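You operate a simulated robot arm through the tools that you are given. There is no shell and no other tool. Be economical: measure what you need, move in short steps, check, and stop when the job is done.

You are at the controls of a simulated robot arm. One attempt, no reset.

## Task
Put the oil bottle in the silver steel bowl.

Only the result counts: the job must be done as asked and must still hold three seconds after the hand-in. Knocking over, shifting, dropping, spilling or breaking anything else fails it.

## Robot
A 6-joint arm with a two-finger parallel gripper, fixed in place. Base frame: the origin is at the foot of the arm, x ahead of it, y to its left, z up; the work surface is at about z = 0. Lengths are in m, angles in degrees, forces in N, time in s.
With the tool pointing down near the work surface it reaches from about 0.14 to 0.58 m from the base axis. Its first joint turns from -66.0 to 66.0 degrees. Payload 2.1 kg.
The tool frame sits at the grasp point between the pads (the TCP): z along the fingers, y along the line on which they close. The tips reach 0.03 m beyond it. Largest opening 0.094 m; finger width 0.028, thickness 0.01; the body of the gripper, 0.05 by 0.096 m, starts 0.055 m behind the TCP.
Orientation is that of the tool frame in the base frame, as a unit quaternion [w, x, y, z]. With the fingers straight down and closing along the base's y, the tool's x points along the base's -x, its y along +y and its z along -z.

## Interface
- The arm moves only by the tool nudge_tool. Its argument "rows" is a list of rows, each a list of 7 numbers: the opening, from 0 (shut) to 1 (fully open), then the shift along the base's x, y, z in units of 50 mm (1.0 is 50 mm), then the turn, a rotation vector about the base's x, y, z in units of 4 degrees (1.0 is 4 degrees). In form: [[grip, dx, dy, dz, rx, ry, rz], ...]. A call has 1 to 8 rows; each row shifts and turns the commanded pose from where the row before left it. A call with a number of a shift or a turn outside -1 to 1 is refused whole. Rows are played at 5 a second. More than 0.05 m and 8.6 degrees between two rows, or a gripper value outside its range, and nothing of the call is played. A pose out of reach is approached as far as the arm can. The call stops where the force on the tool passes 40 N (or 10 N more than at its start, if that is more) or the arm is blocked; 0.2 s more then pass. The fingers move at their own pace (about 0.072 m/s each) and stop on an object; they squeeze with about 42 N. The grip force told is the motor's: it shows also when the fingers shut on nothing. Time passes only in rows, and 0.2 s behind the last, so rows that do not move let the fingers close. It gives the time, the measured TCP pose, the force on the tool (base axes), the opening and the grip force at its end, in the units of the frame above (readings bear some noise).
- Cameras (640 x 400 px; columns grow to the right, rows downward): "scene" is fixed at [0.0375, -0.3723, 0.4715]; the picture's right is [0.89, -0.46, 0.00], its down [-0.25, -0.49, -0.84] and it looks along [0.38, 0.74, -0.55] (base axes); focal length 214 px, centre (320, 200). "wrist" rides on the gripper at [-0.037, 0, -0.058] in the tool frame; the picture's right is [0.00, -1.00, 0.00], its down [0.97, 0.00, -0.24] and it looks along [0.24, 0.00, 0.97] (tool axes); focal length 218 px, centre (320, 200). There is no depth. A picture from a camera that has moved, and an enlarged one, comes with that camera's place and axes in the base frame and with its lens. The place of the scene camera against the robot may be out by one fixed shift of up to 0.025 m in any direction.
- capture(camera): a new picture of that camera. No time passes.
- inspect(camera, box): a new picture of the part [left, top, right, bottom] of that camera's present view, enlarged. No time passes.
- job_done(): hands the job in; it is judged then, once.

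Work in short steps. Places have to be worked out from the pictures, the camera data and where the tool is seen: move nearer, look again, correct. Check each grasp and each placing, and mend what went wrong. You have 90 turns and 36 pictures in all, those below and enlarged ones among them. Open the gripper and draw the arm clear of the work before you hand the job in, unless the task says otherwise; then end with one line.

The tools are called after ">>>" by a JSON object that holds its "name" and its "arguments". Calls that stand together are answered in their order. nudge_tool: Moves the arm, as the interface text tells. Its arguments: {"type":"object","properties":{"rows":{"type":"array","items":{"type":"array","items":{"type":"number"}}}},"required":["rows"]} The other tools are called the same way: capture (camera) takes a picture; inspect (camera, box) takes an enlarged picture of a part of a camera's view; job_done () hands the job in.

At the start:

```text
time_s: 0.0
tool_pos: [0.3051, -0.0045, 0.3533]
orientation: [0.0, 0.001, 1.0, 0.001]
wrist_force: [0.3, 0.2, -0.4]
finger_gap: 0.0941
gripper_force: 0.1
```

scene: 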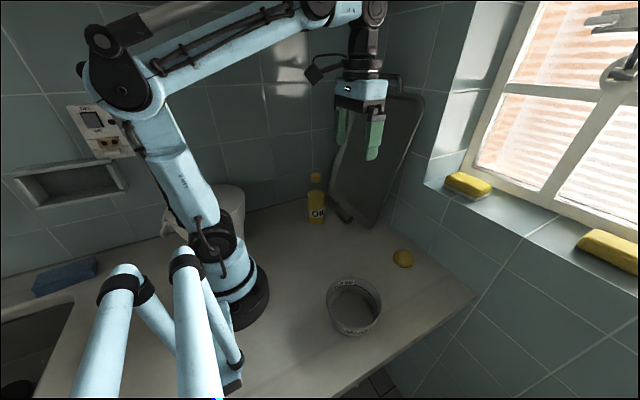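
wrist: 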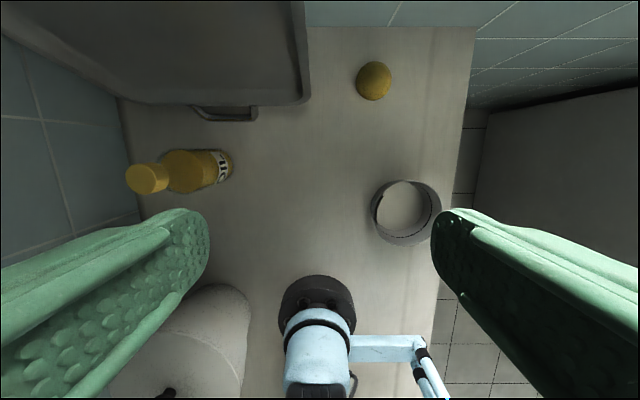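

The wrist view puts the bottle at about (0.30, 0.19) and the bowl at about (0.23, -0.16). I'll enlarge both to refine that.

>>> {"name": "inspect", "arguments": {"camera": "wrist", "box": [100, 100, 260, 220]}}

>>> {"name": "inspect", "arguments": {"camera": "scene", "box": [270, 150, 430, 350]}}

>>> {"name": "inspect", "arguments": {"camera": "wrist", "box": [340, 150, 480, 260]}}

```text
3.33 times, centred on (180, 160) of wrist
camera zoom: at [0.3429, -0.0062, 0.4098], right [0.0, -1.0, 0.0], down [-0.97, 0.0, 0.24], along [-0.24, 0.0, -0.97], focal length 728 px, centre (787, 333)
```

zoom: 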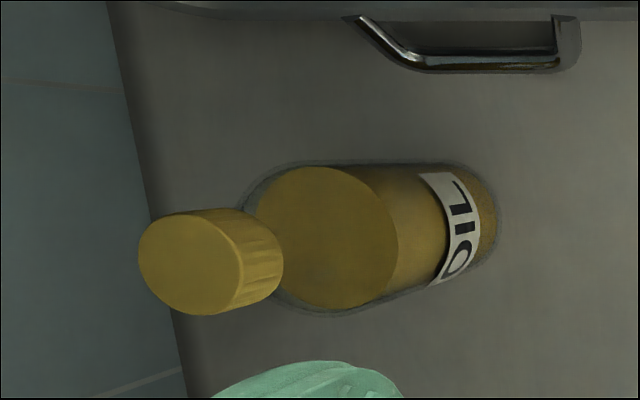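

```text
2.00 times, centred on (350, 250) of scene
camera zoom: at [0.0375, -0.3723, 0.4715], right [0.89, -0.46, 0.0], down [-0.25, -0.49, -0.84], along [0.38, 0.74, -0.55], focal length 429 px, centre (260, 100)
```

zoom: 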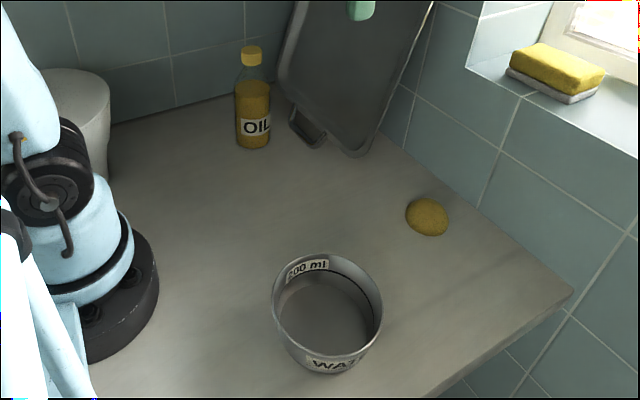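

```text
3.64 times, centred on (410, 205) of wrist
camera zoom: at [0.3429, -0.0062, 0.4098], right [0.0, -1.0, 0.0], down [-0.97, 0.0, 0.24], along [-0.24, 0.0, -0.97], focal length 794 px, centre (-7, 182)
```

zoom: 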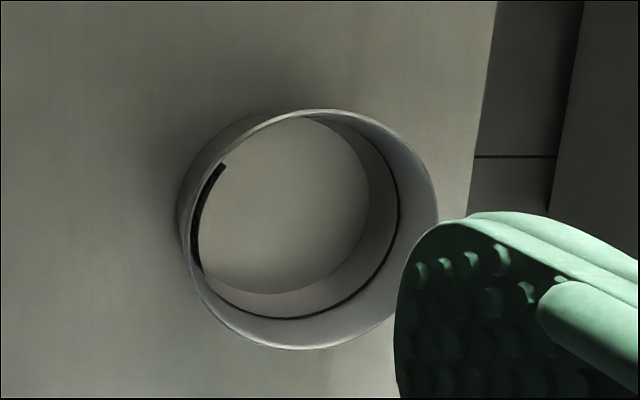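

The bottle is at about (0.308, 0.185), roughly 0.058 wide and 0.179 tall. The bowl is empty and open. I'll move over the bottle at a safe height and look again.

>>> {"name": "nudge_tool", "arguments": {"rows": [[1, 0, 0.7, 0, 0, 0, 0], [1, 0.06, 0.8, 0, 0, 0, 0], [1, 0, 0.8, -0.2, 0, 0, 0], [1, 0, 0.8, -0.4, 0, 0, 0], [1, 0, 0.7, -0.5, 0, 0, 0], [1, 0, 0, 0, 0, 0, 0]]}}

>>> {"name": "capture", "arguments": {"camera": "wrist"}}

>>> {"name": "inspect", "arguments": {"camera": "scene", "box": [240, 40, 440, 240]}}

```text
time_s: 1.4
tool_pos: [0.308, 0.1858, 0.2974]
orientation: [-0.001, 0.0, 1.0, -0.001]
wrist_force: [0.7, -0.6, -0.9]
finger_gap: 0.0938
gripper_force: 0.0
```

```text
30 pictures are left
camera wrist: at [0.3461, 0.1846, 0.355], right [0.0, -1.0, 0.0], down [-0.97, 0.0, 0.24], along [-0.24, 0.0, -0.97], focal length 218 px, centre (320, 200)
```

wrist: 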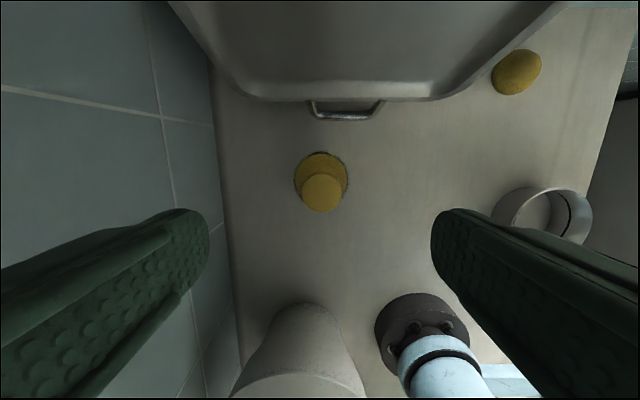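

```text
2.00 times, centred on (340, 140) of scene
camera zoom: at [0.0376, -0.3723, 0.4715], right [0.89, -0.46, 0.0], down [-0.25, -0.49, -0.84], along [0.38, 0.74, -0.55], focal length 429 px, centre (280, 320)
```

zoom: 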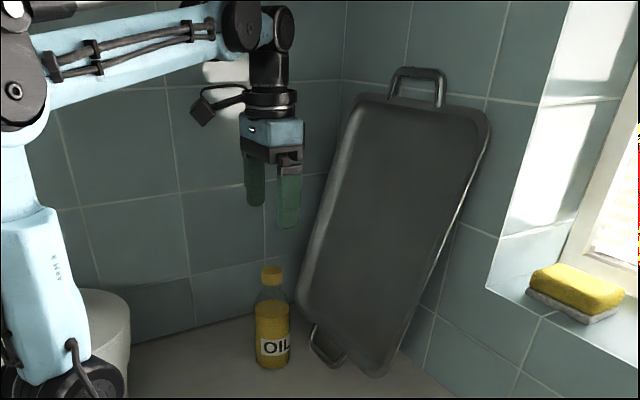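

The cap is centred at about (0.309, 0.184), and the tray is clear of the gripper. I'll descend around the cap to TCP z≈0.176 and check before closing.

>>> {"name": "nudge_tool", "arguments": {"rows": [[1, 0.03, -0.03, -0.7, 0, 0, 0], [1, 0, 0, -0.7, 0, 0, 0], [1, 0, 0, -0.6, 0, 0, 0], [1, 0, 0, -0.42, 0, 0, 0], [1, 0, 0, 0, 0, 0, 0]]}}

>>> {"name": "capture", "arguments": {"camera": "wrist"}}

>>> {"name": "inspect", "arguments": {"camera": "scene", "box": [260, 100, 380, 240]}}

```text
time_s: 2.6
tool_pos: [0.3094, 0.1828, 0.1774]
orientation: [0.0, 0.001, 1.0, 0.0]
wrist_force: [0.2, 0.3, 0.1]
finger_gap: 0.0939
gripper_force: 0.0
```

```text
28 pictures are left
camera wrist: at [0.3476, 0.182, 0.2343], right [0.0, -1.0, 0.0], down [-0.97, 0.0, 0.24], along [-0.24, 0.0, -0.97], focal length 218 px, centre (320, 200)
```

wrist: 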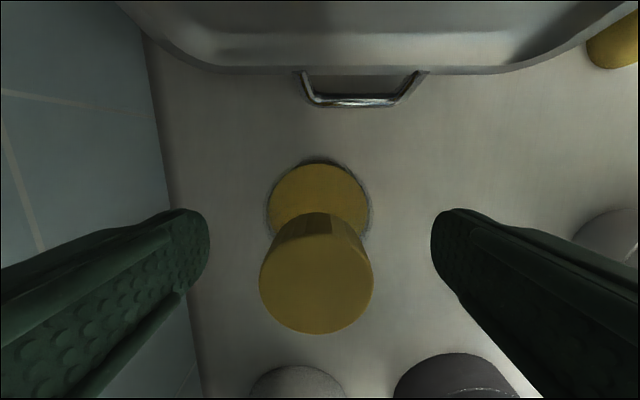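

```text
2.86 times, centred on (320, 170) of scene
camera zoom: at [0.0375, -0.3723, 0.4715], right [0.89, -0.46, 0.0], down [-0.25, -0.49, -0.84], along [0.38, 0.74, -0.55], focal length 613 px, centre (320, 286)
```

zoom: 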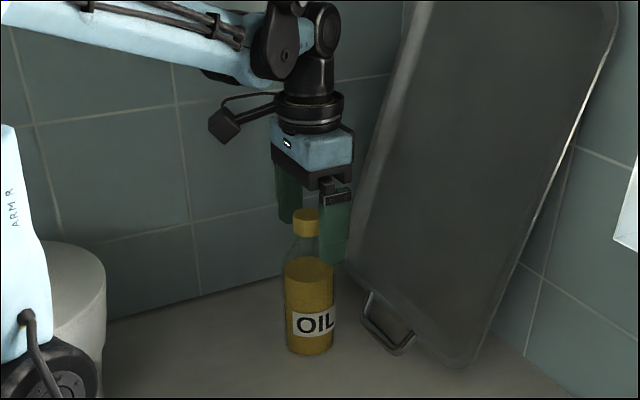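

The gripper is centred on the cap, which spans about z 0.16–0.178, with the glass widening below it. I'll raise 10 mm so only the cap is gripped, then close.

>>> {"name": "nudge_tool", "arguments": {"rows": [[1, 0, 0, 0.2, 0, 0, 0], [0, 0, 0, 0, 0, 0, 0], [0, 0, 0, 0, 0, 0, 0], [0, 0, 0, 0, 0, 0, 0], [0, 0, 0, 0, 0, 0, 0], [0, 0, 0, 0, 0, 0, 0]]}}

>>> {"name": "inspect", "arguments": {"camera": "scene", "box": [280, 130, 360, 230]}}

```text
time_s: 4.0
tool_pos: [0.3106, 0.184, 0.1875]
orientation: [0.0, 0.0, 1.0, 0.001]
wrist_force: [0.4, 1.4, -0.2]
finger_gap: 0.0349
gripper_force: 41.9
```

```text
4.00 times, centred on (320, 180) of scene
camera zoom: at [0.0375, -0.3723, 0.4715], right [0.89, -0.46, 0.0], down [-0.25, -0.49, -0.84], along [0.38, 0.74, -0.55], focal length 858 px, centre (320, 280)
```

zoom: 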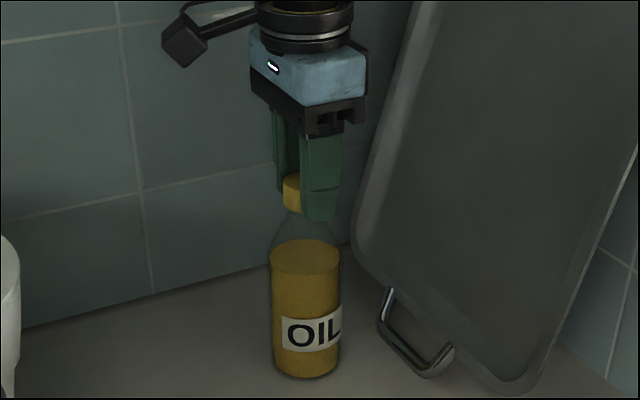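

The cap is held at a 0.035 gap with full grip force. I'll lift slowly and check.

>>> {"name": "nudge_tool", "arguments": {"rows": [[0, 0, 0, 0.15, 0, 0, 0], [0, 0, 0, 0.3, 0, 0, 0], [0, 0, 0, 0.4, 0, 0, 0], [0, 0, 0, 0.5, 0, 0, 0], [0, 0, 0, 0.5, 0, 0, 0], [0, 0, 0, 0.3, 0, 0, 0], [0, 0, 0, 0, 0, 0, 0]]}}

>>> {"name": "capture", "arguments": {"camera": "scene"}}

```text
time_s: 5.6
tool_pos: [0.3083, 0.1843, 0.2941]
orientation: [-0.001, 0.0, 1.0, -0.001]
wrist_force: [-0.8, 0.9, -3.3]
finger_gap: 0.0345
gripper_force: 41.8
```

```text
25 pictures are left
```

scene: 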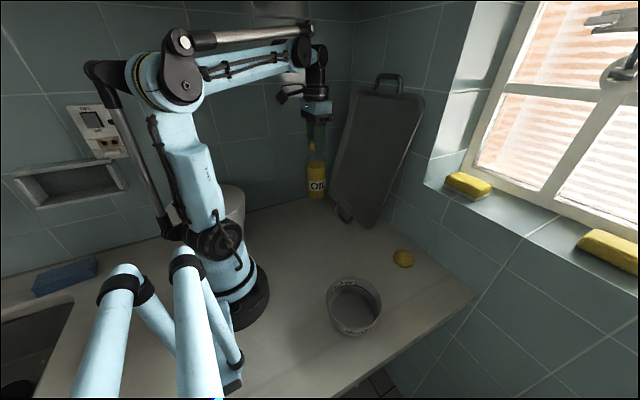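

The bottle is held upright with its bottom at about z=0.107. The bowl is at about (0.229, -0.161), with its rim at z≈0.045, so I'll carry the bottle over level.

>>> {"name": "nudge_tool", "arguments": {"rows": [[0, -0.06, -0.25, 0.1, 0, 0, 0], [0, -0.12, -0.55, 0, 0, 0, 0], [0, -0.16, -0.7, 0, 0, 0, 0], [0, -0.16, -0.7, 0, 0, 0, 0], [0, -0.16, -0.7, 0, 0, 0, 0], [0, -0.16, -0.7, 0, 0, 0, 0], [0, -0.16, -0.7, 0, 0, 0, 0], [0, -0.12, -0.5, 0, 0, 0, 0]]}}

>>> {"name": "nudge_tool", "arguments": {"rows": [[0, -0.16, -0.7, 0, 0, 0, 0], [0, -0.16, -0.7, 0, 0, 0, 0], [0, -0.12, -0.5, 0, 0, 0, 0], [0, -0.06, -0.2, 0, 0, 0, 0], [0, 0, 0, 0, 0, 0, 0]]}}

>>> {"name": "capture", "arguments": {"camera": "wrist"}}

>>> {"name": "inspect", "arguments": {"camera": "scene", "box": [240, 160, 440, 360]}}

```text
time_s: 7.4
tool_pos: [0.2544, -0.0572, 0.2982]
orientation: [0.0, 0.001, 1.0, 0.0]
wrist_force: [-0.5, -0.1, -2.9]
finger_gap: 0.0343
gripper_force: 41.9
```

```text
time_s: 8.6
tool_pos: [0.2292, -0.1621, 0.2982]
orientation: [-0.001, 0.001, 1.0, 0.0]
wrist_force: [0.6, 0.2, -2.9]
finger_gap: 0.0343
gripper_force: 41.6
```

```text
24 pictures are left
camera wrist: at [0.2674, -0.1632, 0.3565], right [0.0, -1.0, 0.0], down [-0.97, 0.0, 0.24], along [-0.24, 0.0, -0.97], focal length 218 px, centre (320, 200)
```

wrist: 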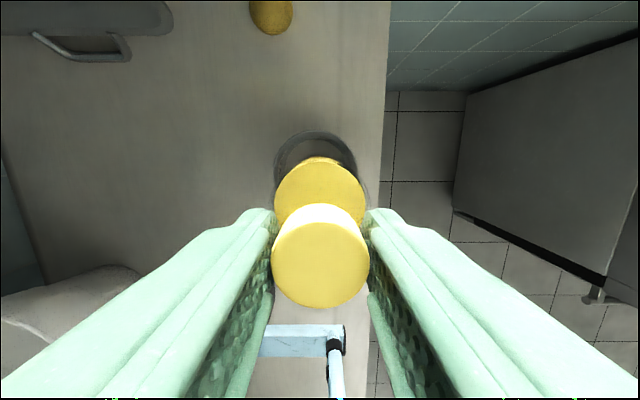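

```text
2.00 times, centred on (340, 260) of scene
camera zoom: at [0.0376, -0.3723, 0.4715], right [0.89, -0.46, 0.0], down [-0.25, -0.49, -0.84], along [0.38, 0.74, -0.55], focal length 429 px, centre (280, 80)
```

zoom: 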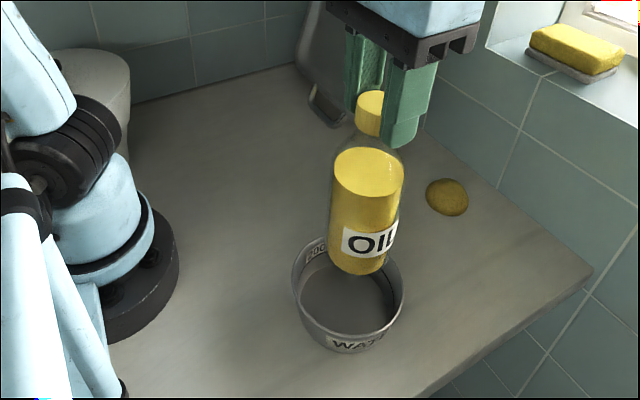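

The bottle appears centred over the bowl in both views. I'll lower it to just above the rim and recheck.

>>> {"name": "nudge_tool", "arguments": {"rows": [[0, 0, 0, -0.3, 0, 0, 0], [0, 0, 0, -0.4, 0, 0, 0], [0, 0, 0, -0.2, 0, 0, 0], [0, 0, 0, 0, 0, 0, 0]]}}

>>> {"name": "inspect", "arguments": {"camera": "scene", "box": [300, 200, 420, 350]}}

>>> {"name": "inspect", "arguments": {"camera": "wrist", "box": [240, 100, 400, 220]}}

```text
time_s: 9.6
tool_pos: [0.2304, -0.1611, 0.2547]
orientation: [0.001, -0.001, 1.0, 0.0]
wrist_force: [-0.5, -0.6, -4.0]
finger_gap: 0.0343
gripper_force: 41.9
```

```text
2.67 times, centred on (360, 275) of scene
camera zoom: at [0.0376, -0.3723, 0.4715], right [0.89, -0.46, 0.0], down [-0.25, -0.49, -0.84], along [0.38, 0.74, -0.55], focal length 572 px, centre (213, 0)
```

zoom: 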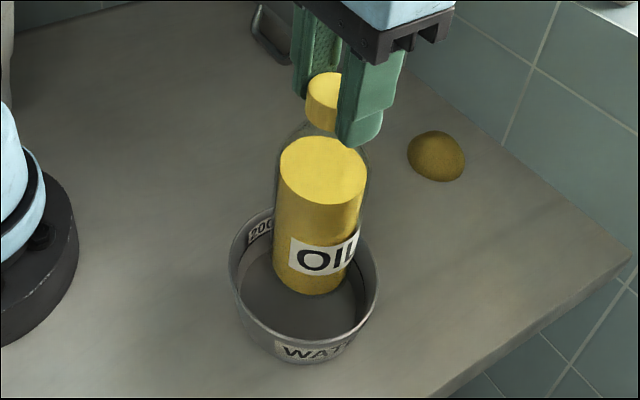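

```text
3.33 times, centred on (320, 160) of wrist
camera zoom: at [0.2672, -0.1625, 0.311], right [0.0, -1.0, 0.0], down [-0.97, 0.0, 0.24], along [-0.24, 0.0, -0.97], focal length 728 px, centre (320, 333)
```

zoom: 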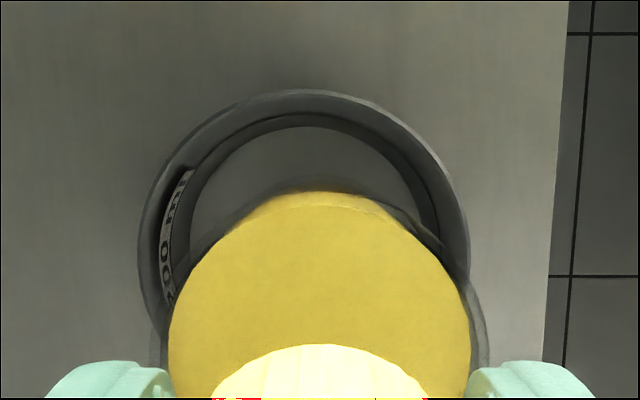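

The bottle sits about 3 mm too far to −y, and x looks right. I'll shift +y a little and lower it most of the way.

>>> {"name": "nudge_tool", "arguments": {"rows": [[0, 0, 0.06, 0, 0, 0, 0], [0, 0, 0, -0.3, 0, 0, 0], [0, 0, 0, -0.4, 0, 0, 0], [0, 0, 0, -0.3, 0, 0, 0], [0, 0, 0, -0.1, 0, 0, 0], [0, 0, 0, 0, 0, 0, 0]]}}

>>> {"name": "inspect", "arguments": {"camera": "scene", "box": [300, 200, 420, 350]}}

>>> {"name": "inspect", "arguments": {"camera": "wrist", "box": [240, 100, 400, 220]}}

```text
time_s: 11.0
tool_pos: [0.2297, -0.1589, 0.2007]
orientation: [-0.001, 0.0, 1.0, 0.0]
wrist_force: [-0.2, -0.5, -3.0]
finger_gap: 0.0341
gripper_force: 42.2
```

```text
2.67 times, centred on (360, 275) of scene
camera zoom: at [0.0376, -0.3723, 0.4715], right [0.89, -0.46, 0.0], down [-0.25, -0.49, -0.84], along [0.38, 0.74, -0.55], focal length 572 px, centre (213, 0)
```

zoom: 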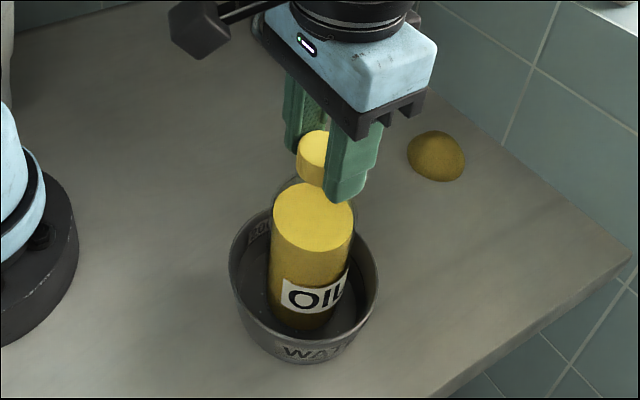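

```text
3.33 times, centred on (320, 160) of wrist
camera zoom: at [0.2671, -0.1599, 0.2566], right [0.0, -1.0, 0.0], down [-0.97, 0.0, 0.24], along [-0.24, 0.0, -0.97], focal length 728 px, centre (320, 333)
```

zoom: 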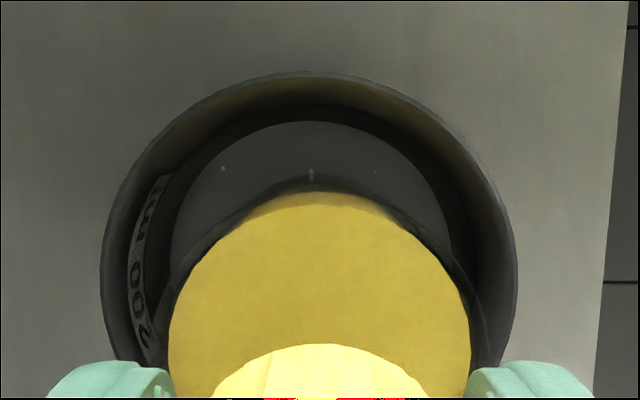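

The bottle is centred with its bottom about 1 cm above the bowl floor. I'll lower it in small steps to contact.

>>> {"name": "nudge_tool", "arguments": {"rows": [[0, 0, 0, -0.06, 0, 0, 0], [0, 0, 0, -0.05, 0, 0, 0], [0, 0, 0, -0.03, 0, 0, 0], [0, 0, 0, 0, 0, 0, 0]]}}

```text
time_s: 12.0
tool_pos: [0.2289, -0.1594, 0.1924]
orientation: [0.0, 0.0, 1.0, 0.0]
wrist_force: [-0.1, 1.8, 1.1]
finger_gap: 0.034
gripper_force: 41.8
```

The vertical force went from −3 to +1 N, so the bottle rests on the bowl floor. I'll open the gripper and look before withdrawing.

>>> {"name": "nudge_tool", "arguments": {"rows": [[0.5, 0, 0, 0, 0, 0, 0], [0.7, 0, 0, 0, 0, 0, 0], [0.9, 0, 0, 0, 0, 0, 0], [0.9, 0, 0, 0, 0, 0, 0]]}}

>>> {"name": "inspect", "arguments": {"camera": "scene", "box": [300, 200, 420, 350]}}

```text
time_s: 13.0
tool_pos: [0.2293, -0.1593, 0.1913]
orientation: [0.0, 0.0, 1.0, 0.0]
wrist_force: [-0.3, 0.9, 0.3]
finger_gap: 0.0848
gripper_force: 0.2
```

```text
2.67 times, centred on (360, 275) of scene
camera zoom: at [0.0375, -0.3723, 0.4715], right [0.89, -0.46, 0.0], down [-0.25, -0.49, -0.84], along [0.38, 0.74, -0.55], focal length 572 px, centre (213, 0)
```

zoom: 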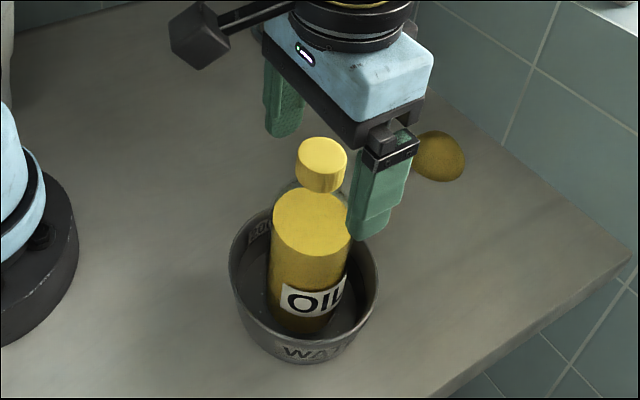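

The bottle stands free in the bowl, so I'll go straight up and then back away.

>>> {"name": "nudge_tool", "arguments": {"rows": [[0.9, 0, 0, 0.4, 0, 0, 0], [0.9, 0, 0, 0.8, 0, 0, 0], [0.9, 0, 0, 0.8, 0, 0, 0], [0.9, 0, 0, 0.8, 0, 0, 0], [0.9, 0.4, 0.8, 0.2, 0, 0, 0], [0.9, 0.5, 0.9, 0, 0, 0, 0], [0.9, 0.5, 0.9, 0, 0, 0, 0], [0.9, 0, 0, 0, 0, 0, 0]]}}

>>> {"name": "capture", "arguments": {"camera": "scene"}}

>>> {"name": "capture", "arguments": {"camera": "wrist"}}

```text
refused: row 6 steps farther than a row can; nothing moved
```

```text
17 pictures are left
```

scene: 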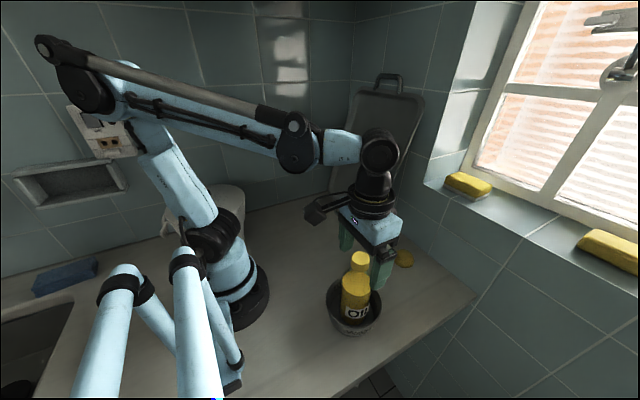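

```text
16 pictures are left
camera wrist: at [0.2672, -0.1595, 0.2493], right [0.0, -1.0, 0.0], down [-0.97, 0.0, 0.24], along [-0.24, 0.0, -0.97], focal length 218 px, centre (320, 200)
```

wrist: 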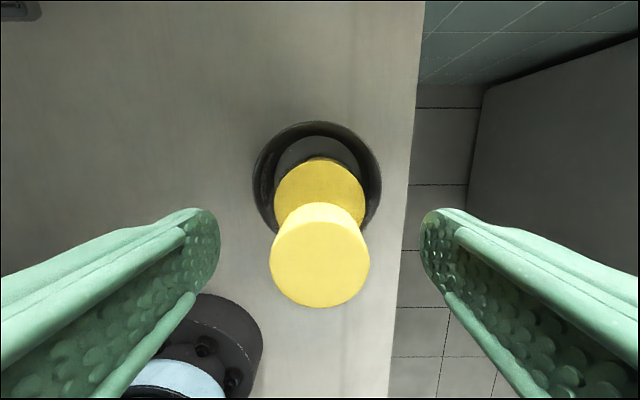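

That call was refused because one step was too large. I'll repeat it with smaller steps.

>>> {"name": "nudge_tool", "arguments": {"rows": [[0.9, 0, 0, 0.4, 0, 0, 0], [0.9, 0, 0, 0.8, 0, 0, 0], [0.9, 0, 0, 0.8, 0, 0, 0], [0.9, 0, 0, 0.8, 0, 0, 0], [0.9, 0.3, 0.7, 0.1, 0, 0, 0], [0.9, 0.4, 0.8, 0, 0, 0, 0], [0.9, 0.4, 0.8, 0, 0, 0, 0], [0.9, 0, 0, 0, 0, 0, 0]]}}

>>> {"name": "capture", "arguments": {"camera": "scene"}}

```text
time_s: 14.8
tool_pos: [0.2836, -0.0431, 0.3378]
orientation: [0.0, -0.001, 1.0, 0.0]
wrist_force: [0.7, -1.0, -1.6]
finger_gap: 0.0849
gripper_force: 0.1
```

```text
15 pictures are left
```

scene: 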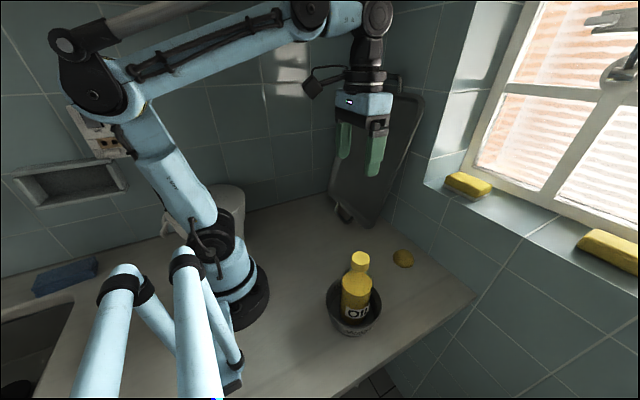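

The bottle stands upright in the bowl, everything else is where it was, and the arm is clear, so I'm handing the job in.

>>> {"name": "job_done", "arguments": {}}

```text
The job is handed in.
```

The oil bottle is standing upright in the silver steel bowl, the gripper is open and clear, and the job is handed in.
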